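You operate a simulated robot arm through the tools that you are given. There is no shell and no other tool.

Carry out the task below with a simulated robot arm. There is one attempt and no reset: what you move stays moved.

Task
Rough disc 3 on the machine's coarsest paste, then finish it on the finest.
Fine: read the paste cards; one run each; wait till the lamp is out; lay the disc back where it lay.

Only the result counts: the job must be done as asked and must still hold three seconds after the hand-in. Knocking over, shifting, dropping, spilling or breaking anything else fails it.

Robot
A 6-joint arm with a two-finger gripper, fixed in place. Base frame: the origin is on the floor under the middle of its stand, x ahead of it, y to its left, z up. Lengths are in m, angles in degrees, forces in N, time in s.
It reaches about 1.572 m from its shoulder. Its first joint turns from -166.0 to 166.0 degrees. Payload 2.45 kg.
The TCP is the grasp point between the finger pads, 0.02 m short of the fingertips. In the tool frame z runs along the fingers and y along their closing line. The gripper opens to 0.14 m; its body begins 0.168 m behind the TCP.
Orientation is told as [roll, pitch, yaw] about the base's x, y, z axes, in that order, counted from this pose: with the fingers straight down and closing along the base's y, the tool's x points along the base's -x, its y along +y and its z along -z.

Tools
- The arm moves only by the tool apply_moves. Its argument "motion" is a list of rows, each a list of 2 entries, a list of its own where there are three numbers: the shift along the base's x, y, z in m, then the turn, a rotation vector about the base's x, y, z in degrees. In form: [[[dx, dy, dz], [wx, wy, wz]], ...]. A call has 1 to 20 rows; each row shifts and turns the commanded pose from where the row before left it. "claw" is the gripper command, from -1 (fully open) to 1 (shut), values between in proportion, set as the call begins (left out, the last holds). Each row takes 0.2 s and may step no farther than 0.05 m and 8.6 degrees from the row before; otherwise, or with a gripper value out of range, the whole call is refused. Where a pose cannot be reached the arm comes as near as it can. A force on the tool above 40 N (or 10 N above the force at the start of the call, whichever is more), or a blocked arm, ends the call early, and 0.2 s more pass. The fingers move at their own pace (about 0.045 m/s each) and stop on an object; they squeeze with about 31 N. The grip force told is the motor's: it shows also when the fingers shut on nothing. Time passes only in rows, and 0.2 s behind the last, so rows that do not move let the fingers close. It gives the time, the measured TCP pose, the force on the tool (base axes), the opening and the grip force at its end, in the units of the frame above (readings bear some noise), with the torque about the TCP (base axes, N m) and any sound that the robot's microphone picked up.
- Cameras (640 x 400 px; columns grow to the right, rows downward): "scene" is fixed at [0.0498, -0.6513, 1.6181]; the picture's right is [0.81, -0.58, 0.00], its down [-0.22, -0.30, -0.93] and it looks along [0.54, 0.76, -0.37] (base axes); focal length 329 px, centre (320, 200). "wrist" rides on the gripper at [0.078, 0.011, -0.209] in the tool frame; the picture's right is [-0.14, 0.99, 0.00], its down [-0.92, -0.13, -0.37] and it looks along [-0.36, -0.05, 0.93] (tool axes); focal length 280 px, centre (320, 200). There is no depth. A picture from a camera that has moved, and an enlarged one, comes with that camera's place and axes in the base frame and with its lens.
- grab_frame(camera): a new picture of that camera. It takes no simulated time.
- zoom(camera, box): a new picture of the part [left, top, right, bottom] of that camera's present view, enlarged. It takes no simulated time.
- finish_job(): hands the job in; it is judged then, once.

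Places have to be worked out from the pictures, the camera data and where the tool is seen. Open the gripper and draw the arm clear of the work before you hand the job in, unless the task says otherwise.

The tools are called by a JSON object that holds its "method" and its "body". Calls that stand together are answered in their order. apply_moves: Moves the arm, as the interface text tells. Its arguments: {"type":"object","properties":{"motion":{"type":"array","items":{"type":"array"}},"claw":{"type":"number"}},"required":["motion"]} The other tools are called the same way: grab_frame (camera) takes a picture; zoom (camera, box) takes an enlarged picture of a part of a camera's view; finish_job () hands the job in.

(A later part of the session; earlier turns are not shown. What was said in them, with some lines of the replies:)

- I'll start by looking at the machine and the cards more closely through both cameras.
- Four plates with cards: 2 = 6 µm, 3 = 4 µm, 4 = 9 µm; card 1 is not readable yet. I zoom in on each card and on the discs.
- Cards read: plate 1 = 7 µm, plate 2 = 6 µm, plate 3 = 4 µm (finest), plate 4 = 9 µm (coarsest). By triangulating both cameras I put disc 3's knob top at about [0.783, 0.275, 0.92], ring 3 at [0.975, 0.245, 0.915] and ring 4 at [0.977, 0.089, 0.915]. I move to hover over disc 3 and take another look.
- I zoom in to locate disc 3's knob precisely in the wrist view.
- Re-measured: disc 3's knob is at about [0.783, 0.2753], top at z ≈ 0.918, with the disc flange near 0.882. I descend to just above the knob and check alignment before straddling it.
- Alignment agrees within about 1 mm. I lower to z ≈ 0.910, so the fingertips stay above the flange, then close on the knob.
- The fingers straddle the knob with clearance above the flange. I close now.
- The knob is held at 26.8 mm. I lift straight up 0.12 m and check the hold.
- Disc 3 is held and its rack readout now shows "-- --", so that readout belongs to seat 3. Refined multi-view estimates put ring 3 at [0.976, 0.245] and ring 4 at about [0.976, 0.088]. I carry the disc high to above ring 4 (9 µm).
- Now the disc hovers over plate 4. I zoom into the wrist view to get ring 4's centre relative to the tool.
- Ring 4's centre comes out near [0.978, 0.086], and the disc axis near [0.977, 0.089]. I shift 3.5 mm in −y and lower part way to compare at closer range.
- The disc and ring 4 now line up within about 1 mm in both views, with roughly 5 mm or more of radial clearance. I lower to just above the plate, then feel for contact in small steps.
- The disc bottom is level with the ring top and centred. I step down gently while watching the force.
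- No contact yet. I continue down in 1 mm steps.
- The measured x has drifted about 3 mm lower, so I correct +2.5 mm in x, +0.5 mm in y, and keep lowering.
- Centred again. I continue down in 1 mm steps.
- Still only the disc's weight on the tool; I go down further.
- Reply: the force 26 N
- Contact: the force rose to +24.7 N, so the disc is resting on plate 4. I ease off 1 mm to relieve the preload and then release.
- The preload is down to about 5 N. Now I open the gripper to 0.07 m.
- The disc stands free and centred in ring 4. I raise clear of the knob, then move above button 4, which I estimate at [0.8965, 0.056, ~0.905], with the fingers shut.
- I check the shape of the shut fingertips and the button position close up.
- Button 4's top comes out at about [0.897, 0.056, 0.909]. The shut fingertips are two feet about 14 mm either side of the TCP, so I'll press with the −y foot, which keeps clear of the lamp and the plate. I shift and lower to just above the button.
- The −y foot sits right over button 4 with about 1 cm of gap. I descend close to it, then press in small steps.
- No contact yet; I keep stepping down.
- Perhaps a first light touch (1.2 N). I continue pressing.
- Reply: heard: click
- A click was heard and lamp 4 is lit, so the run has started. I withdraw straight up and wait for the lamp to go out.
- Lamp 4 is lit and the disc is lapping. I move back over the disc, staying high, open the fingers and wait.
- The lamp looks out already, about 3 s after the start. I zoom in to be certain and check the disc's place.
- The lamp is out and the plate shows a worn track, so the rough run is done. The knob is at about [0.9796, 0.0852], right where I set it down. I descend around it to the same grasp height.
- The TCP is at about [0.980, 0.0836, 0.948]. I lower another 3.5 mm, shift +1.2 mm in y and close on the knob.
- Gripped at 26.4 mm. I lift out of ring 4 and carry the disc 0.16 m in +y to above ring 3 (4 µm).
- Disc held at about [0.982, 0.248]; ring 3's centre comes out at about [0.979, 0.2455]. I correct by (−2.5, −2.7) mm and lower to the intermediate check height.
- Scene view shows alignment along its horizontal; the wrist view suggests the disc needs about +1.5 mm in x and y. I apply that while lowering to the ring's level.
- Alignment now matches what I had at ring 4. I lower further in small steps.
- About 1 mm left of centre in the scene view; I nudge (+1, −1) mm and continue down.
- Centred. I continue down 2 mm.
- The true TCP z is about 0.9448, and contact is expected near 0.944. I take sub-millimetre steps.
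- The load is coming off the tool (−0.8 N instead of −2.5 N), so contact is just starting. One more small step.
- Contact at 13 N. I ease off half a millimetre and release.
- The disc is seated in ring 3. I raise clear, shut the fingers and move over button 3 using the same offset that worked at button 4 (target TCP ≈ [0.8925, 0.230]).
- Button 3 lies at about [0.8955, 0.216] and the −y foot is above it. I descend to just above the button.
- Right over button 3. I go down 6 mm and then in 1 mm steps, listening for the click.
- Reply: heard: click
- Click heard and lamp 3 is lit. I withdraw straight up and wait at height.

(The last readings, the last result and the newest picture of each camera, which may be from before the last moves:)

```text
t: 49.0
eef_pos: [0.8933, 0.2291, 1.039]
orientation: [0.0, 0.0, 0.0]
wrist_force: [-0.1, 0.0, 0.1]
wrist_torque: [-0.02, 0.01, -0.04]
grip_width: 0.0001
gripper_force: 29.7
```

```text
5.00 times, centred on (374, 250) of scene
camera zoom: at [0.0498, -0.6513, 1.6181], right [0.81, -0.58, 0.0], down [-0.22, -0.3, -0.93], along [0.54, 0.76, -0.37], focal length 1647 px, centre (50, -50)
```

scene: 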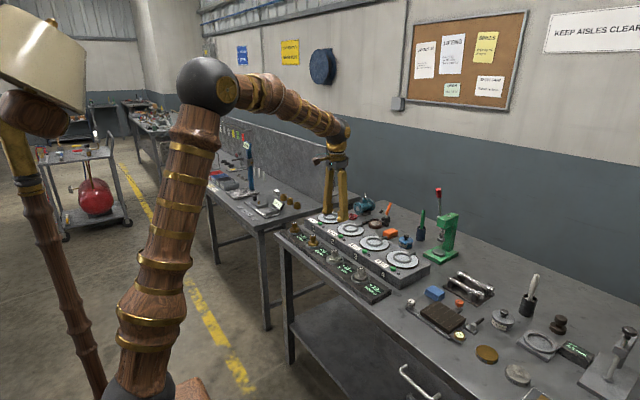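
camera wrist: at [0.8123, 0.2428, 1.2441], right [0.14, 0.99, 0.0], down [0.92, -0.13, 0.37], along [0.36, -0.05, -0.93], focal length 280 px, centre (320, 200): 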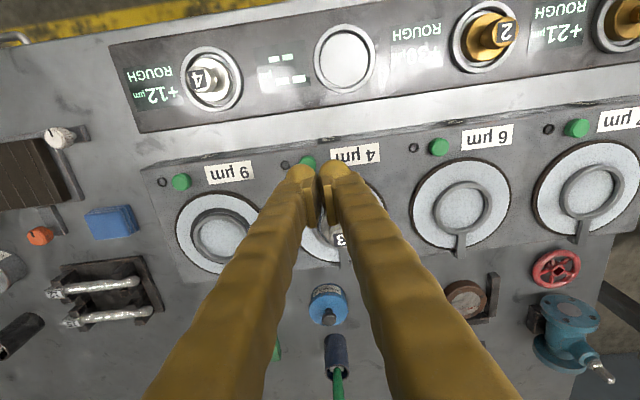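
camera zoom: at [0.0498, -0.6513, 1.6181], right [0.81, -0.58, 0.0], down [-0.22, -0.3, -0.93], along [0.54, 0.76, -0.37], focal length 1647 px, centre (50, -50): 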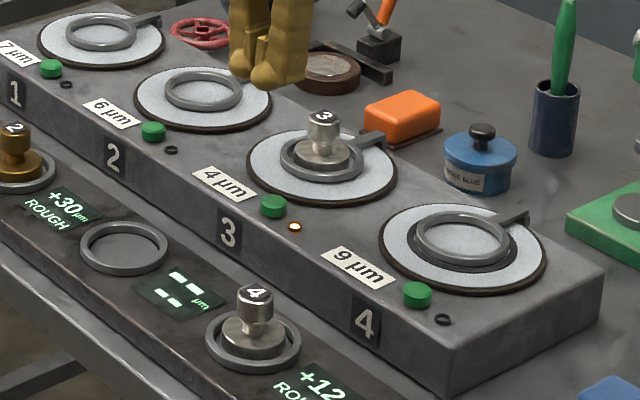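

Lamp 3 is still lit. I move back above the disc with the fingers opening, and let time pass.

{"method": "apply_moves", "body": {"motion": [[[0.0292, 0.0052, 0], [0, 0, 0]], [[0.0292, 0.0052, 0], [0, 0, 0]], [[0.0291, 0.0051, 0], [0, 0, 0]], [[0, 0, 0], [0, 0, 0]], [[0, 0, 0], [0, 0, 0]], [[0, 0, 0], [0, 0, 0]], [[0, 0, 0], [0, 0, 0]], [[0, 0, 0], [0, 0, 0]], [[0, 0, 0], [0, 0, 0]], [[0, 0, 0], [0, 0, 0]]], "claw": 0.0}}

{"method": "zoom", "body": {"camera": "scene", "box": [340, 226, 404, 266]}}

{"method": "zoom", "body": {"camera": "wrist", "box": [240, 120, 400, 220]}}

{"method": "zoom", "body": {"camera": "wrist", "box": [240, 60, 400, 160]}}

```text
t: 51.2
eef_pos: [0.9772, 0.242, 1.0386]
orientation: [-0.1, 0.1, 0.1]
wrist_force: [-0.1, 0.2, -0.7]
wrist_torque: [0.02, -0.01, -0.04]
grip_width: 0.0699
gripper_force: 0.0
```

```text
10.00 times, centred on (372, 246) of scene
camera zoom: at [0.0498, -0.6513, 1.6181], right [0.81, -0.58, 0.0], down [-0.22, -0.3, -0.93], along [0.54, 0.76, -0.37], focal length 3294 px, centre (-200, -260)
```

zoom: 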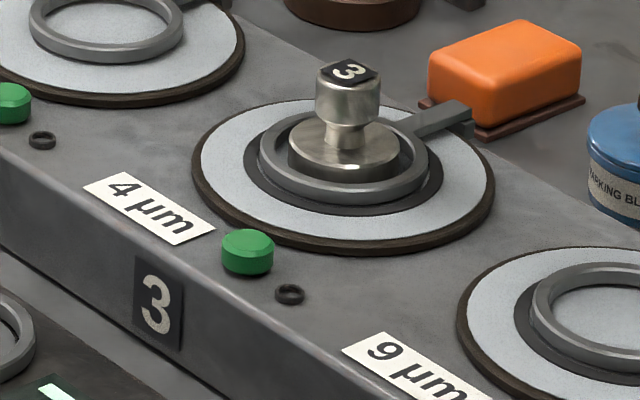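

```text
4.00 times, centred on (320, 170) of wrist
camera zoom: at [0.9017, 0.2534, 1.2477], right [0.14, 0.99, 0.0], down [0.92, -0.13, 0.37], along [0.36, -0.05, -0.93], focal length 1122 px, centre (320, 320)
```

zoom: 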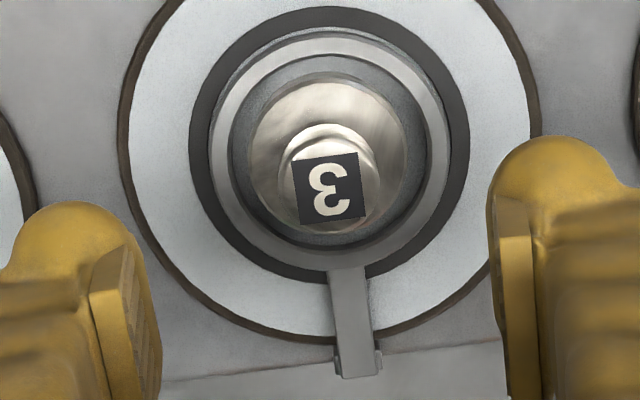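

```text
4.00 times, centred on (320, 110) of wrist
camera zoom: at [0.9017, 0.2534, 1.2477], right [0.14, 0.99, 0.0], down [0.92, -0.13, 0.37], along [0.36, -0.05, -0.93], focal length 1122 px, centre (320, 560)
```

zoom: 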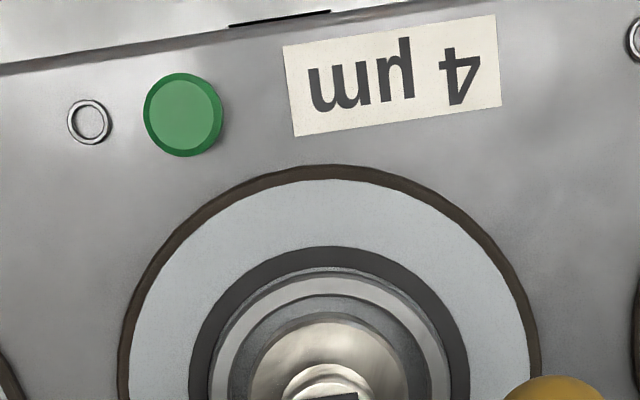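

Lamp 3 is out and plate 3 shows its track: the finishing run is done. The knob is at about [0.9795, 0.245]; I correct +2.3 mm in y and descend around it.

{"method": "apply_moves", "body": {"motion": [[[0, 0.0023, -0.03], [0, 0, 0]], [[0, 0, -0.03], [0, 0, 0]], [[0, 0, -0.025], [0, 0, 0]], [[0, 0, -0.005], [0, 0, 0]], [[0, 0, 0], [0, 0, 0]], [[0, 0, 0], [0, 0, 0]]], "claw": 0.0}}

{"method": "zoom", "body": {"camera": "wrist", "box": [240, 120, 400, 220]}}

{"method": "zoom", "body": {"camera": "scene", "box": [347, 215, 403, 250]}}

```text
t: 52.6
eef_pos: [0.9812, 0.245, 0.9502]
orientation: [0.0, -0.1, 0.1]
wrist_force: [0.0, 0.5, 0.2]
wrist_torque: [0.02, -0.02, -0.01]
grip_width: 0.0703
gripper_force: 0.1
```

```text
4.00 times, centred on (320, 170) of wrist
camera zoom: at [0.9031, 0.2571, 1.1587], right [0.14, 0.99, 0.0], down [0.92, -0.13, 0.37], along [0.36, -0.05, -0.93], focal length 1122 px, centre (320, 320)
```

zoom: 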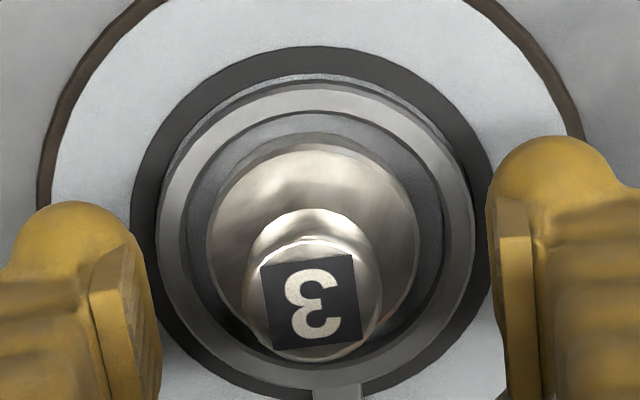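

```text
11.43 times, centred on (375, 232) of scene
camera zoom: at [0.0498, -0.6513, 1.6181], right [0.81, -0.58, 0.0], down [-0.22, -0.3, -0.93], along [0.54, 0.76, -0.37], focal length 3764 px, centre (-309, -171)
```

zoom: 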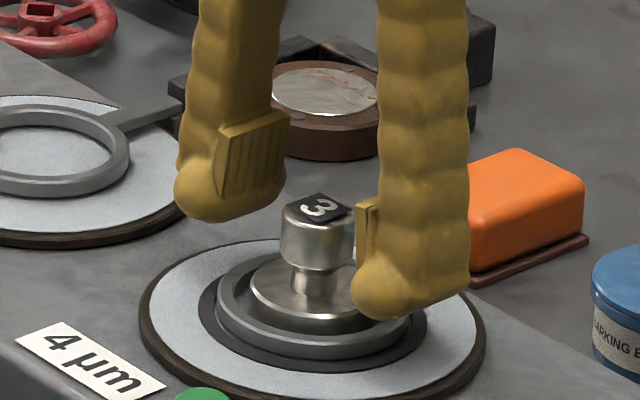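

I fine-tune by (−1, −1.5) mm, go down the last 5.5 mm and close.

{"method": "apply_moves", "body": {"motion": [[[-0.001, -0.0015, -0.003], [0, 0, 0]], [[0, 0, -0.0025], [0, 0, 0]], [[0, 0, 0], [0, 0, 0]], [[0, 0, 0], [0, 0, 0]]], "claw": 0.0}}

{"method": "apply_moves", "body": {"motion": [[[0, 0, 0], [0, 0, 0]], [[0, 0, 0], [0, 0, 0]], [[0, 0, 0], [0, 0, 0]], [[0, 0, 0], [0, 0, 0]], [[0, 0, 0], [0, 0, 0]]], "claw": 1.0}}

{"method": "zoom", "body": {"camera": "wrist", "box": [240, 120, 400, 220]}}

{"method": "zoom", "body": {"camera": "scene", "box": [347, 215, 403, 250]}}

```text
t: 53.6
eef_pos: [0.9784, 0.2447, 0.944]
orientation: [0.0, -0.1, 0.0]
wrist_force: [-0.3, -0.1, -0.2]
wrist_torque: [0.0, 0.02, 0.02]
grip_width: 0.0703
gripper_force: 0.1
```

```text
t: 54.8
eef_pos: [0.9795, 0.2438, 0.9452]
orientation: [0.0, 0.0, 0.1]
wrist_force: [-0.2, 0.2, 0.0]
wrist_torque: [0.03, -0.04, 0.0]
grip_width: 0.0266
gripper_force: 30.9
```

```text
4.00 times, centred on (320, 170) of wrist
camera zoom: at [0.9016, 0.2556, 1.1538], right [0.14, 0.99, 0.0], down [0.92, -0.13, 0.37], along [0.36, -0.05, -0.93], focal length 1122 px, centre (320, 320)
```

zoom: 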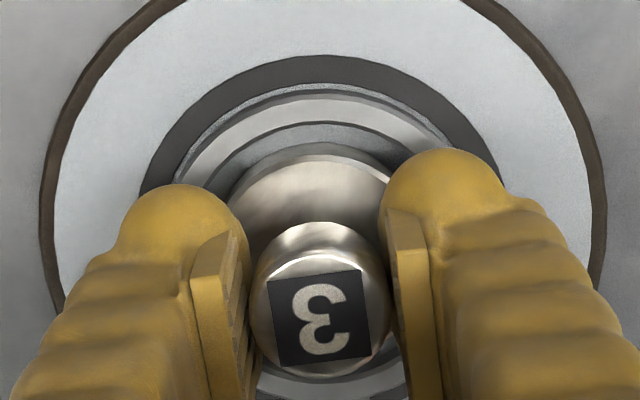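

```text
11.43 times, centred on (375, 232) of scene
camera zoom: at [0.0498, -0.6513, 1.6181], right [0.81, -0.58, 0.0], down [-0.22, -0.3, -0.93], along [0.54, 0.76, -0.37], focal length 3764 px, centre (-309, -171)
```

zoom: 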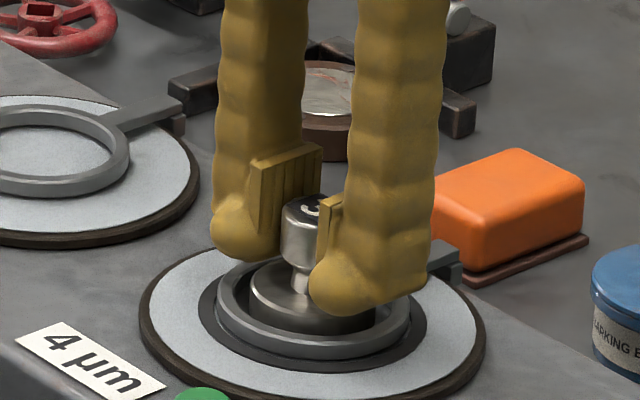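

Gripped again. I lift out and carry the disc back over its rack seat 3 at about [0.785, 0.275].

{"method": "apply_moves", "body": {"motion": [[[0, 0, 0.01], [0, 0, 0]], [[0, 0, 0.02], [0, 0, 0]], [[0, 0, 0.03], [0, 0, 0]], [[0, 0, 0.025], [0, 0, 0]], [[-0.0388, 0.006, 0], [0, 0, 0]], [[-0.0388, 0.006, 0], [0, 0, 0]], [[-0.0388, 0.006, 0], [0, 0, 0]], [[-0.0388, 0.006, 0], [0, 0, 0]], [[-0.0388, 0.006, 0], [0, 0, 0]], [[0, 0, 0], [0, 0, 0]], [[0, 0, 0], [0, 0, 0]]], "claw": 1.0}}

{"method": "grab_frame", "body": {"camera": "wrist"}}

{"method": "zoom", "body": {"camera": "wrist", "box": [240, 80, 400, 180]}}

{"method": "zoom", "body": {"camera": "scene", "box": [280, 200, 408, 280]}}

```text
t: 57.2
eef_pos: [0.7846, 0.2765, 1.0317]
orientation: [0.0, 0.1, 0.0]
wrist_force: [-0.3, -0.1, -2.8]
wrist_torque: [0.01, 0.02, 0.01]
grip_width: 0.0269
gripper_force: 30.7
```

```text
taken
camera wrist: at [0.7062, 0.2873, 1.2404], right [0.14, 0.99, 0.0], down [0.92, -0.13, 0.37], along [0.36, -0.05, -0.93], focal length 280 px, centre (320, 200)
```

wrist: 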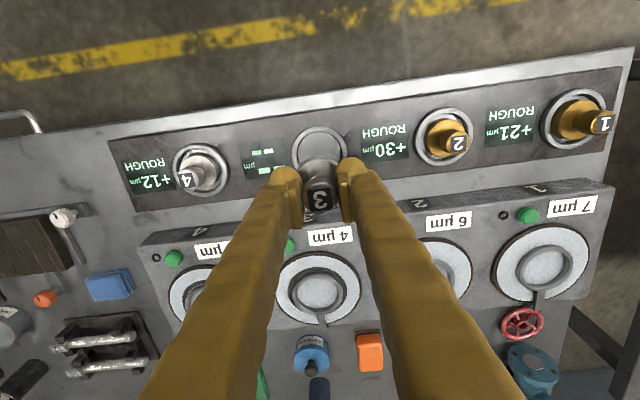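

```text
4.00 times, centred on (320, 130) of wrist
camera zoom: at [0.7062, 0.2873, 1.2404], right [0.14, 0.99, 0.0], down [0.92, -0.13, 0.37], along [0.36, -0.05, -0.93], focal length 1122 px, centre (320, 480)
```

zoom: 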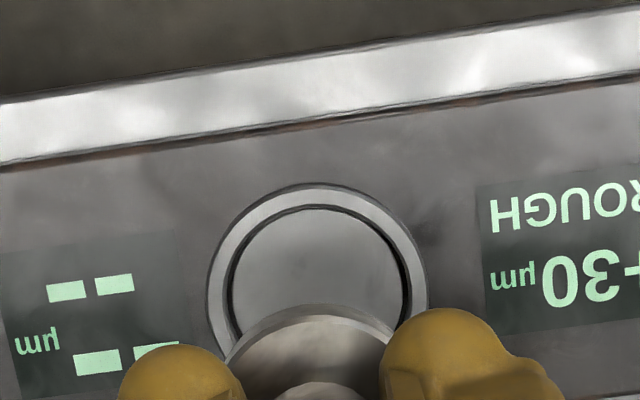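

```text
5.00 times, centred on (344, 240) of scene
camera zoom: at [0.0498, -0.6513, 1.6181], right [0.81, -0.58, 0.0], down [-0.22, -0.3, -0.93], along [0.54, 0.76, -0.37], focal length 1647 px, centre (200, 0)
```

zoom: 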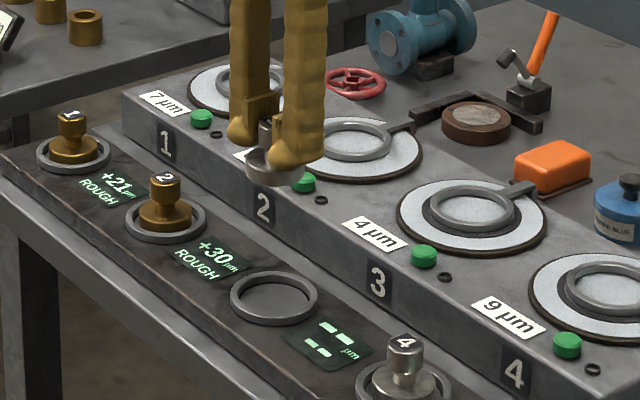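

The empty seat's centre comes out at about [0.7845, 0.2755] and the TCP is at [0.7842, 0.2763]. I lower most of the way and check.

{"method": "apply_moves", "body": {"motion": [[[0, -0.0008, -0.03], [0, 0, 0]], [[0, 0, -0.03], [0, 0, 0]], [[0, 0, -0.02], [0, 0, 0]], [[0, 0, 0], [0, 0, 0]], [[0, 0, 0], [0, 0, 0]]], "claw": 1.0}}

{"method": "zoom", "body": {"camera": "wrist", "box": [240, 110, 400, 210]}}

{"method": "zoom", "body": {"camera": "scene", "box": [307, 233, 363, 268]}}

```text
t: 58.4
eef_pos: [0.7857, 0.274, 0.9526]
orientation: [0.0, 0.0, 0.0]
wrist_force: [0.3, -0.1, -2.5]
wrist_torque: [0.0, 0.05, -0.01]
grip_width: 0.0266
gripper_force: 31.0
```

```text
4.00 times, centred on (320, 160) of wrist
camera zoom: at [0.7076, 0.2852, 1.1619], right [0.14, 0.99, 0.0], down [0.92, -0.13, 0.37], along [0.36, -0.05, -0.93], focal length 1122 px, centre (320, 360)
```

zoom: 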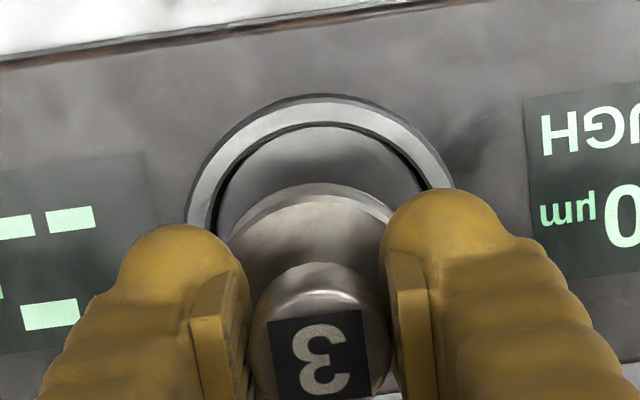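

```text
11.43 times, centred on (335, 250) of scene
camera zoom: at [0.0498, -0.6513, 1.6181], right [0.81, -0.58, 0.0], down [-0.22, -0.3, -0.93], along [0.54, 0.76, -0.37], focal length 3764 px, centre (149, -377)
```

zoom: 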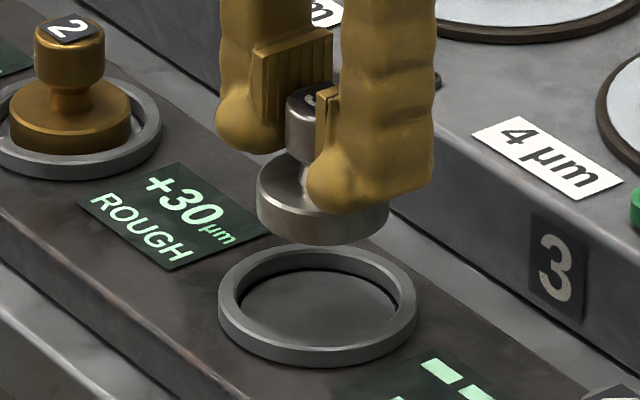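

Both views agree the disc needs about (−0.8, +1.4) mm. I apply that and lower 28 mm to just above the seat.

{"method": "apply_moves", "body": {"motion": [[[-0.0008, 0.0014, -0.012], [0, 0, 0]], [[0, 0, -0.01], [0, 0, 0]], [[0, 0, -0.006], [0, 0, 0]], [[0, 0, 0], [0, 0, 0]], [[0, 0, 0], [0, 0, 0]]], "claw": 1.0}}

{"method": "zoom", "body": {"camera": "wrist", "box": [240, 110, 400, 210]}}

{"method": "zoom", "body": {"camera": "scene", "box": [307, 233, 363, 268]}}

```text
t: 59.6
eef_pos: [0.7848, 0.2744, 0.922]
orientation: [0.0, 0.0, 0.0]
wrist_force: [0.1, 0.3, -2.0]
wrist_torque: [-0.02, -0.01, 0.02]
grip_width: 0.0266
gripper_force: 31.2
```

```text
4.00 times, centred on (320, 160) of wrist
camera zoom: at [0.7062, 0.286, 1.1309], right [0.14, 0.99, 0.0], down [0.92, -0.13, 0.37], along [0.37, -0.05, -0.93], focal length 1122 px, centre (320, 360)
```

zoom: 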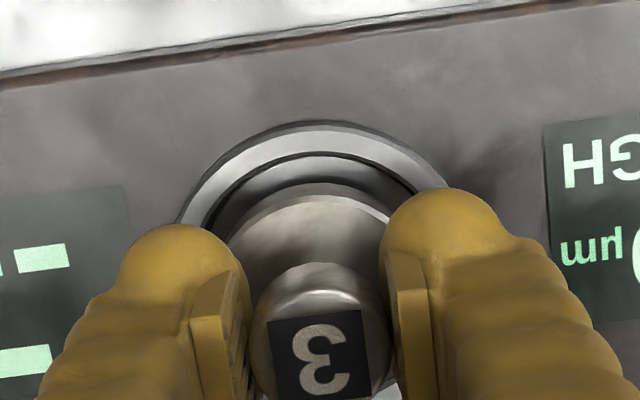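

```text
11.43 times, centred on (335, 250) of scene
camera zoom: at [0.0498, -0.6513, 1.6181], right [0.81, -0.58, 0.0], down [-0.22, -0.3, -0.93], along [0.54, 0.76, -0.37], focal length 3764 px, centre (149, -377)
```

zoom: 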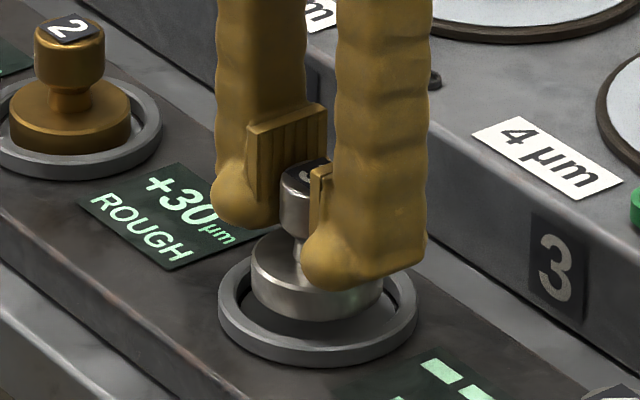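

Centred in both views. I continue down in small steps toward the expected contact at z ≈ 0.911.

{"method": "apply_moves", "body": {"motion": [[[0, 0, -0.003], [0, 0, 0]], [[0, 0, -0.003], [0, 0, 0]], [[0, 0, 0], [0, 0, 0]], [[0, 0, 0], [0, 0, 0]]], "claw": 1.0}}

{"method": "zoom", "body": {"camera": "scene", "box": [307, 233, 363, 268]}}

{"method": "zoom", "body": {"camera": "wrist", "box": [240, 110, 400, 210]}}

```text
t: 60.6
eef_pos: [0.7849, 0.2756, 0.916]
orientation: [0.1, 0.0, 0.1]
wrist_force: [0.0, 0.1, -2.9]
wrist_torque: [0.05, 0.0, 0.0]
grip_width: 0.0267
gripper_force: 30.8
```

```text
11.43 times, centred on (335, 250) of scene
camera zoom: at [0.0498, -0.6513, 1.6181], right [0.81, -0.58, 0.0], down [-0.22, -0.3, -0.93], along [0.54, 0.76, -0.37], focal length 3764 px, centre (149, -377)
```

zoom: 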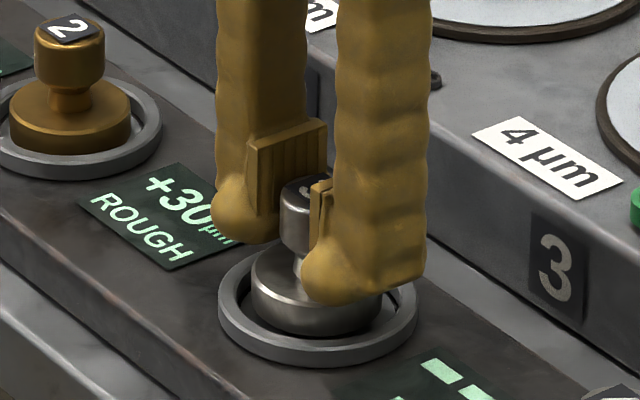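

```text
4.00 times, centred on (320, 160) of wrist
camera zoom: at [0.7067, 0.2863, 1.1243], right [0.14, 0.99, 0.0], down [0.92, -0.13, 0.37], along [0.36, -0.05, -0.93], focal length 1122 px, centre (320, 360)
```

zoom: 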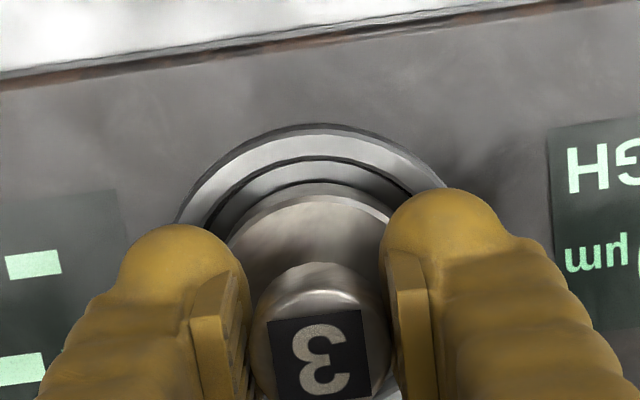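

Still centred with no contact. I continue with small steps.

{"method": "apply_moves", "body": {"motion": [[[0, 0, -0.001], [0, 0, 0]], [[0, 0, -0.001], [0, 0, 0]], [[0, 0, -0.001], [0, 0, 0]], [[0, 0, 0], [0, 0, 0]], [[0, 0, 0], [0, 0, 0]]], "claw": 1.0}}

{"method": "zoom", "body": {"camera": "wrist", "box": [240, 110, 400, 210]}}

```text
t: 61.8
eef_pos: [0.7852, 0.2751, 0.9127]
orientation: [-0.1, 0.0, 0.0]
wrist_force: [0.2, -0.8, -3.6]
wrist_torque: [-0.02, 0.0, 0.0]
grip_width: 0.0265
gripper_force: 31.3
```

```text
4.00 times, centred on (320, 160) of wrist
camera zoom: at [0.7072, 0.2867, 1.121], right [0.14, 0.99, 0.0], down [0.92, -0.13, 0.37], along [0.36, -0.05, -0.93], focal length 1122 px, centre (320, 360)
```

zoom: 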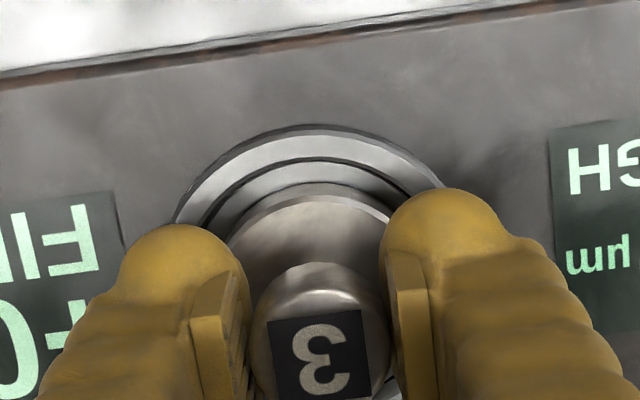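

The readout has already woken up ("FIN…"). I feel for the floor of the seat.

{"method": "apply_moves", "body": {"motion": [[[0, 0, -0.001], [0, 0, 0]], [[0, 0, 0], [0, 0, 0]], [[0, 0, 0], [0, 0, 0]]], "claw": 1.0}}

```text
t: 62.6
eef_pos: [0.7827, 0.276, 0.912]
orientation: [0.0, 0.0, 0.1]
wrist_force: [0.3, 0.5, 1.2]
wrist_torque: [-0.02, 0.04, 0.04]
grip_width: 0.0265
gripper_force: 30.7
```

The disc's weight is now carried by the seat (force went from −2.8 to +1.2 N). I release.

{"method": "apply_moves", "body": {"motion": [[[0, 0, 0], [0, 0, 0]], [[0, 0, 0], [0, 0, 0]], [[0, 0, 0], [0, 0, 0]], [[0, 0, 0], [0, 0, 0]]], "claw": 0.0}}

{"method": "zoom", "body": {"camera": "scene", "box": [307, 233, 363, 268]}}

{"method": "grab_frame", "body": {"camera": "wrist"}}

```text
t: 63.6
eef_pos: [0.7847, 0.2752, 0.9103]
orientation: [0.0, -0.1, 0.0]
wrist_force: [0.5, 0.1, 0.4]
wrist_torque: [0.0, -0.02, 0.02]
grip_width: 0.07
gripper_force: 0.1
```

```text
11.43 times, centred on (335, 250) of scene
camera zoom: at [0.0498, -0.6513, 1.6181], right [0.81, -0.58, 0.0], down [-0.22, -0.3, -0.93], along [0.54, 0.76, -0.37], focal length 3764 px, centre (149, -377)
```

zoom: 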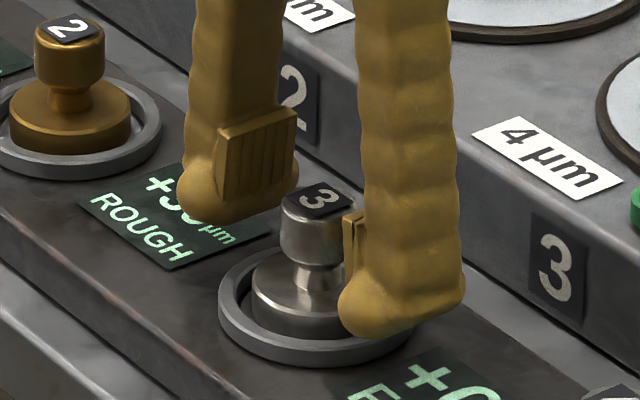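

```text
taken
camera wrist: at [0.707, 0.2865, 1.12], right [0.14, 0.99, 0.0], down [0.92, -0.13, 0.37], along [0.36, -0.05, -0.93], focal length 280 px, centre (320, 200)
```

wrist: 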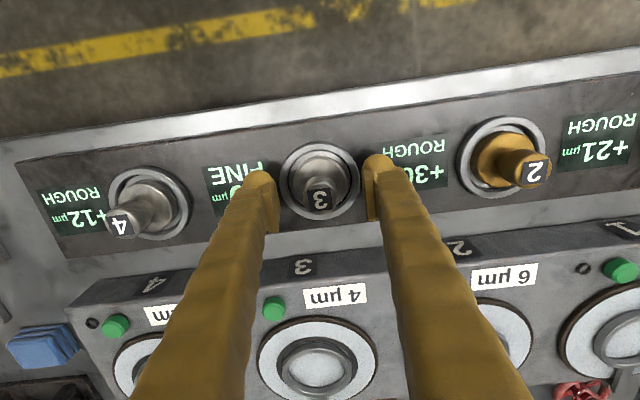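

The readout shows "+0 FINE" and the disc is seated. I raise straight up and draw the arm clear.

{"method": "apply_moves", "body": {"motion": [[[0, 0, 0.015], [0, 0, 0]], [[0, 0, 0.03], [0, 0, 0]], [[0, 0, 0.04], [0, 0, 0]], [[0, 0, 0.045], [0, 0, 0]], [[0, 0, 0.045], [0, 0, 0]], [[0, 0, 0.04], [0, 0, 0]], [[-0.04, 0.02, 0.01], [0, 0, 0]], [[-0.04, 0.02, 0.01], [0, 0, 0]], [[-0.04, 0.02, 0.01], [0, 0, 0]], [[-0.04, 0.02, 0.01], [0, 0, 0]], [[-0.04, 0.02, 0], [0, 0, 0]], [[-0.04, 0.02, 0], [0, 0, 0]], [[0, 0, 0], [0, 0, 0]], [[0, 0, 0], [0, 0, 0]]], "claw": -1.0}}

{"method": "zoom", "body": {"camera": "scene", "box": [270, 190, 470, 315]}}

{"method": "zoom", "body": {"camera": "scene", "box": [307, 240, 371, 280]}}

{"method": "grab_frame", "body": {"camera": "scene"}}

```text
t: 66.6
eef_pos: [0.5428, 0.3927, 1.1665]
orientation: [-0.1, 0.0, 0.1]
wrist_force: [-0.5, 0.3, -0.2]
wrist_torque: [0.02, 0.01, -0.04]
grip_width: 0.14
gripper_force: 0.0
```

```text
3.20 times, centred on (370, 252) of scene
camera zoom: at [0.0498, -0.6513, 1.6181], right [0.81, -0.58, 0.0], down [-0.22, -0.3, -0.93], along [0.54, 0.76, -0.37], focal length 1054 px, centre (160, 32)
```

zoom: 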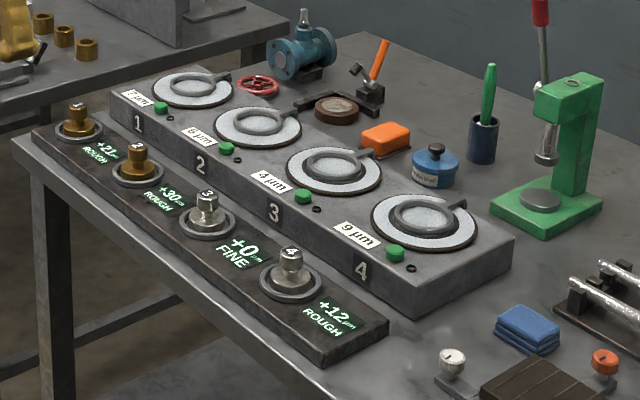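

```text
10.00 times, centred on (339, 260) of scene
camera zoom: at [0.0498, -0.6513, 1.6181], right [0.81, -0.58, 0.0], down [-0.22, -0.3, -0.93], along [0.54, 0.76, -0.37], focal length 3294 px, centre (130, -400)
```

zoom: 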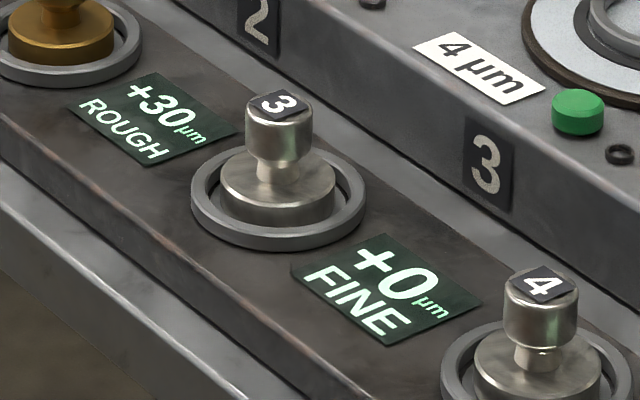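

```text
taken
```

scene: 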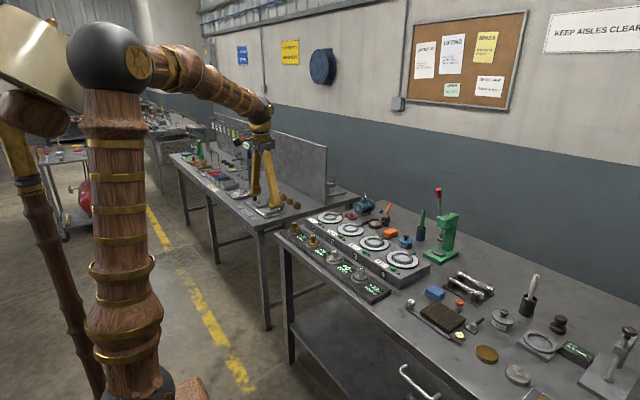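

Disc 3 lies back in its seat, with its readout at "+0 µm FINE". All the lamps are out, nothing else has moved, and the arm is clear with the gripper open, so I hand the job in.

{"method": "finish_job", "body": {}}

```text
The job is handed in.
```

Disc 3 was roughed on plate 4 (9 µm, the coarsest paste), then finished on plate 3 (4 µm, the finest), with one run on each. The other two cards read 7 µm (plate 1) and 6 µm (plate 2).

I started each run with a single button press and took the disc out only after that plate's lamp was out. The disc is back in its seat in the rack, where the readout went from "+13 µm ROUGH" to "+0 µm FINE". In the last pictures nothing else on the bench had moved. The gripper was open and the arm clear when I handed the job in; no verdict has come back yet.
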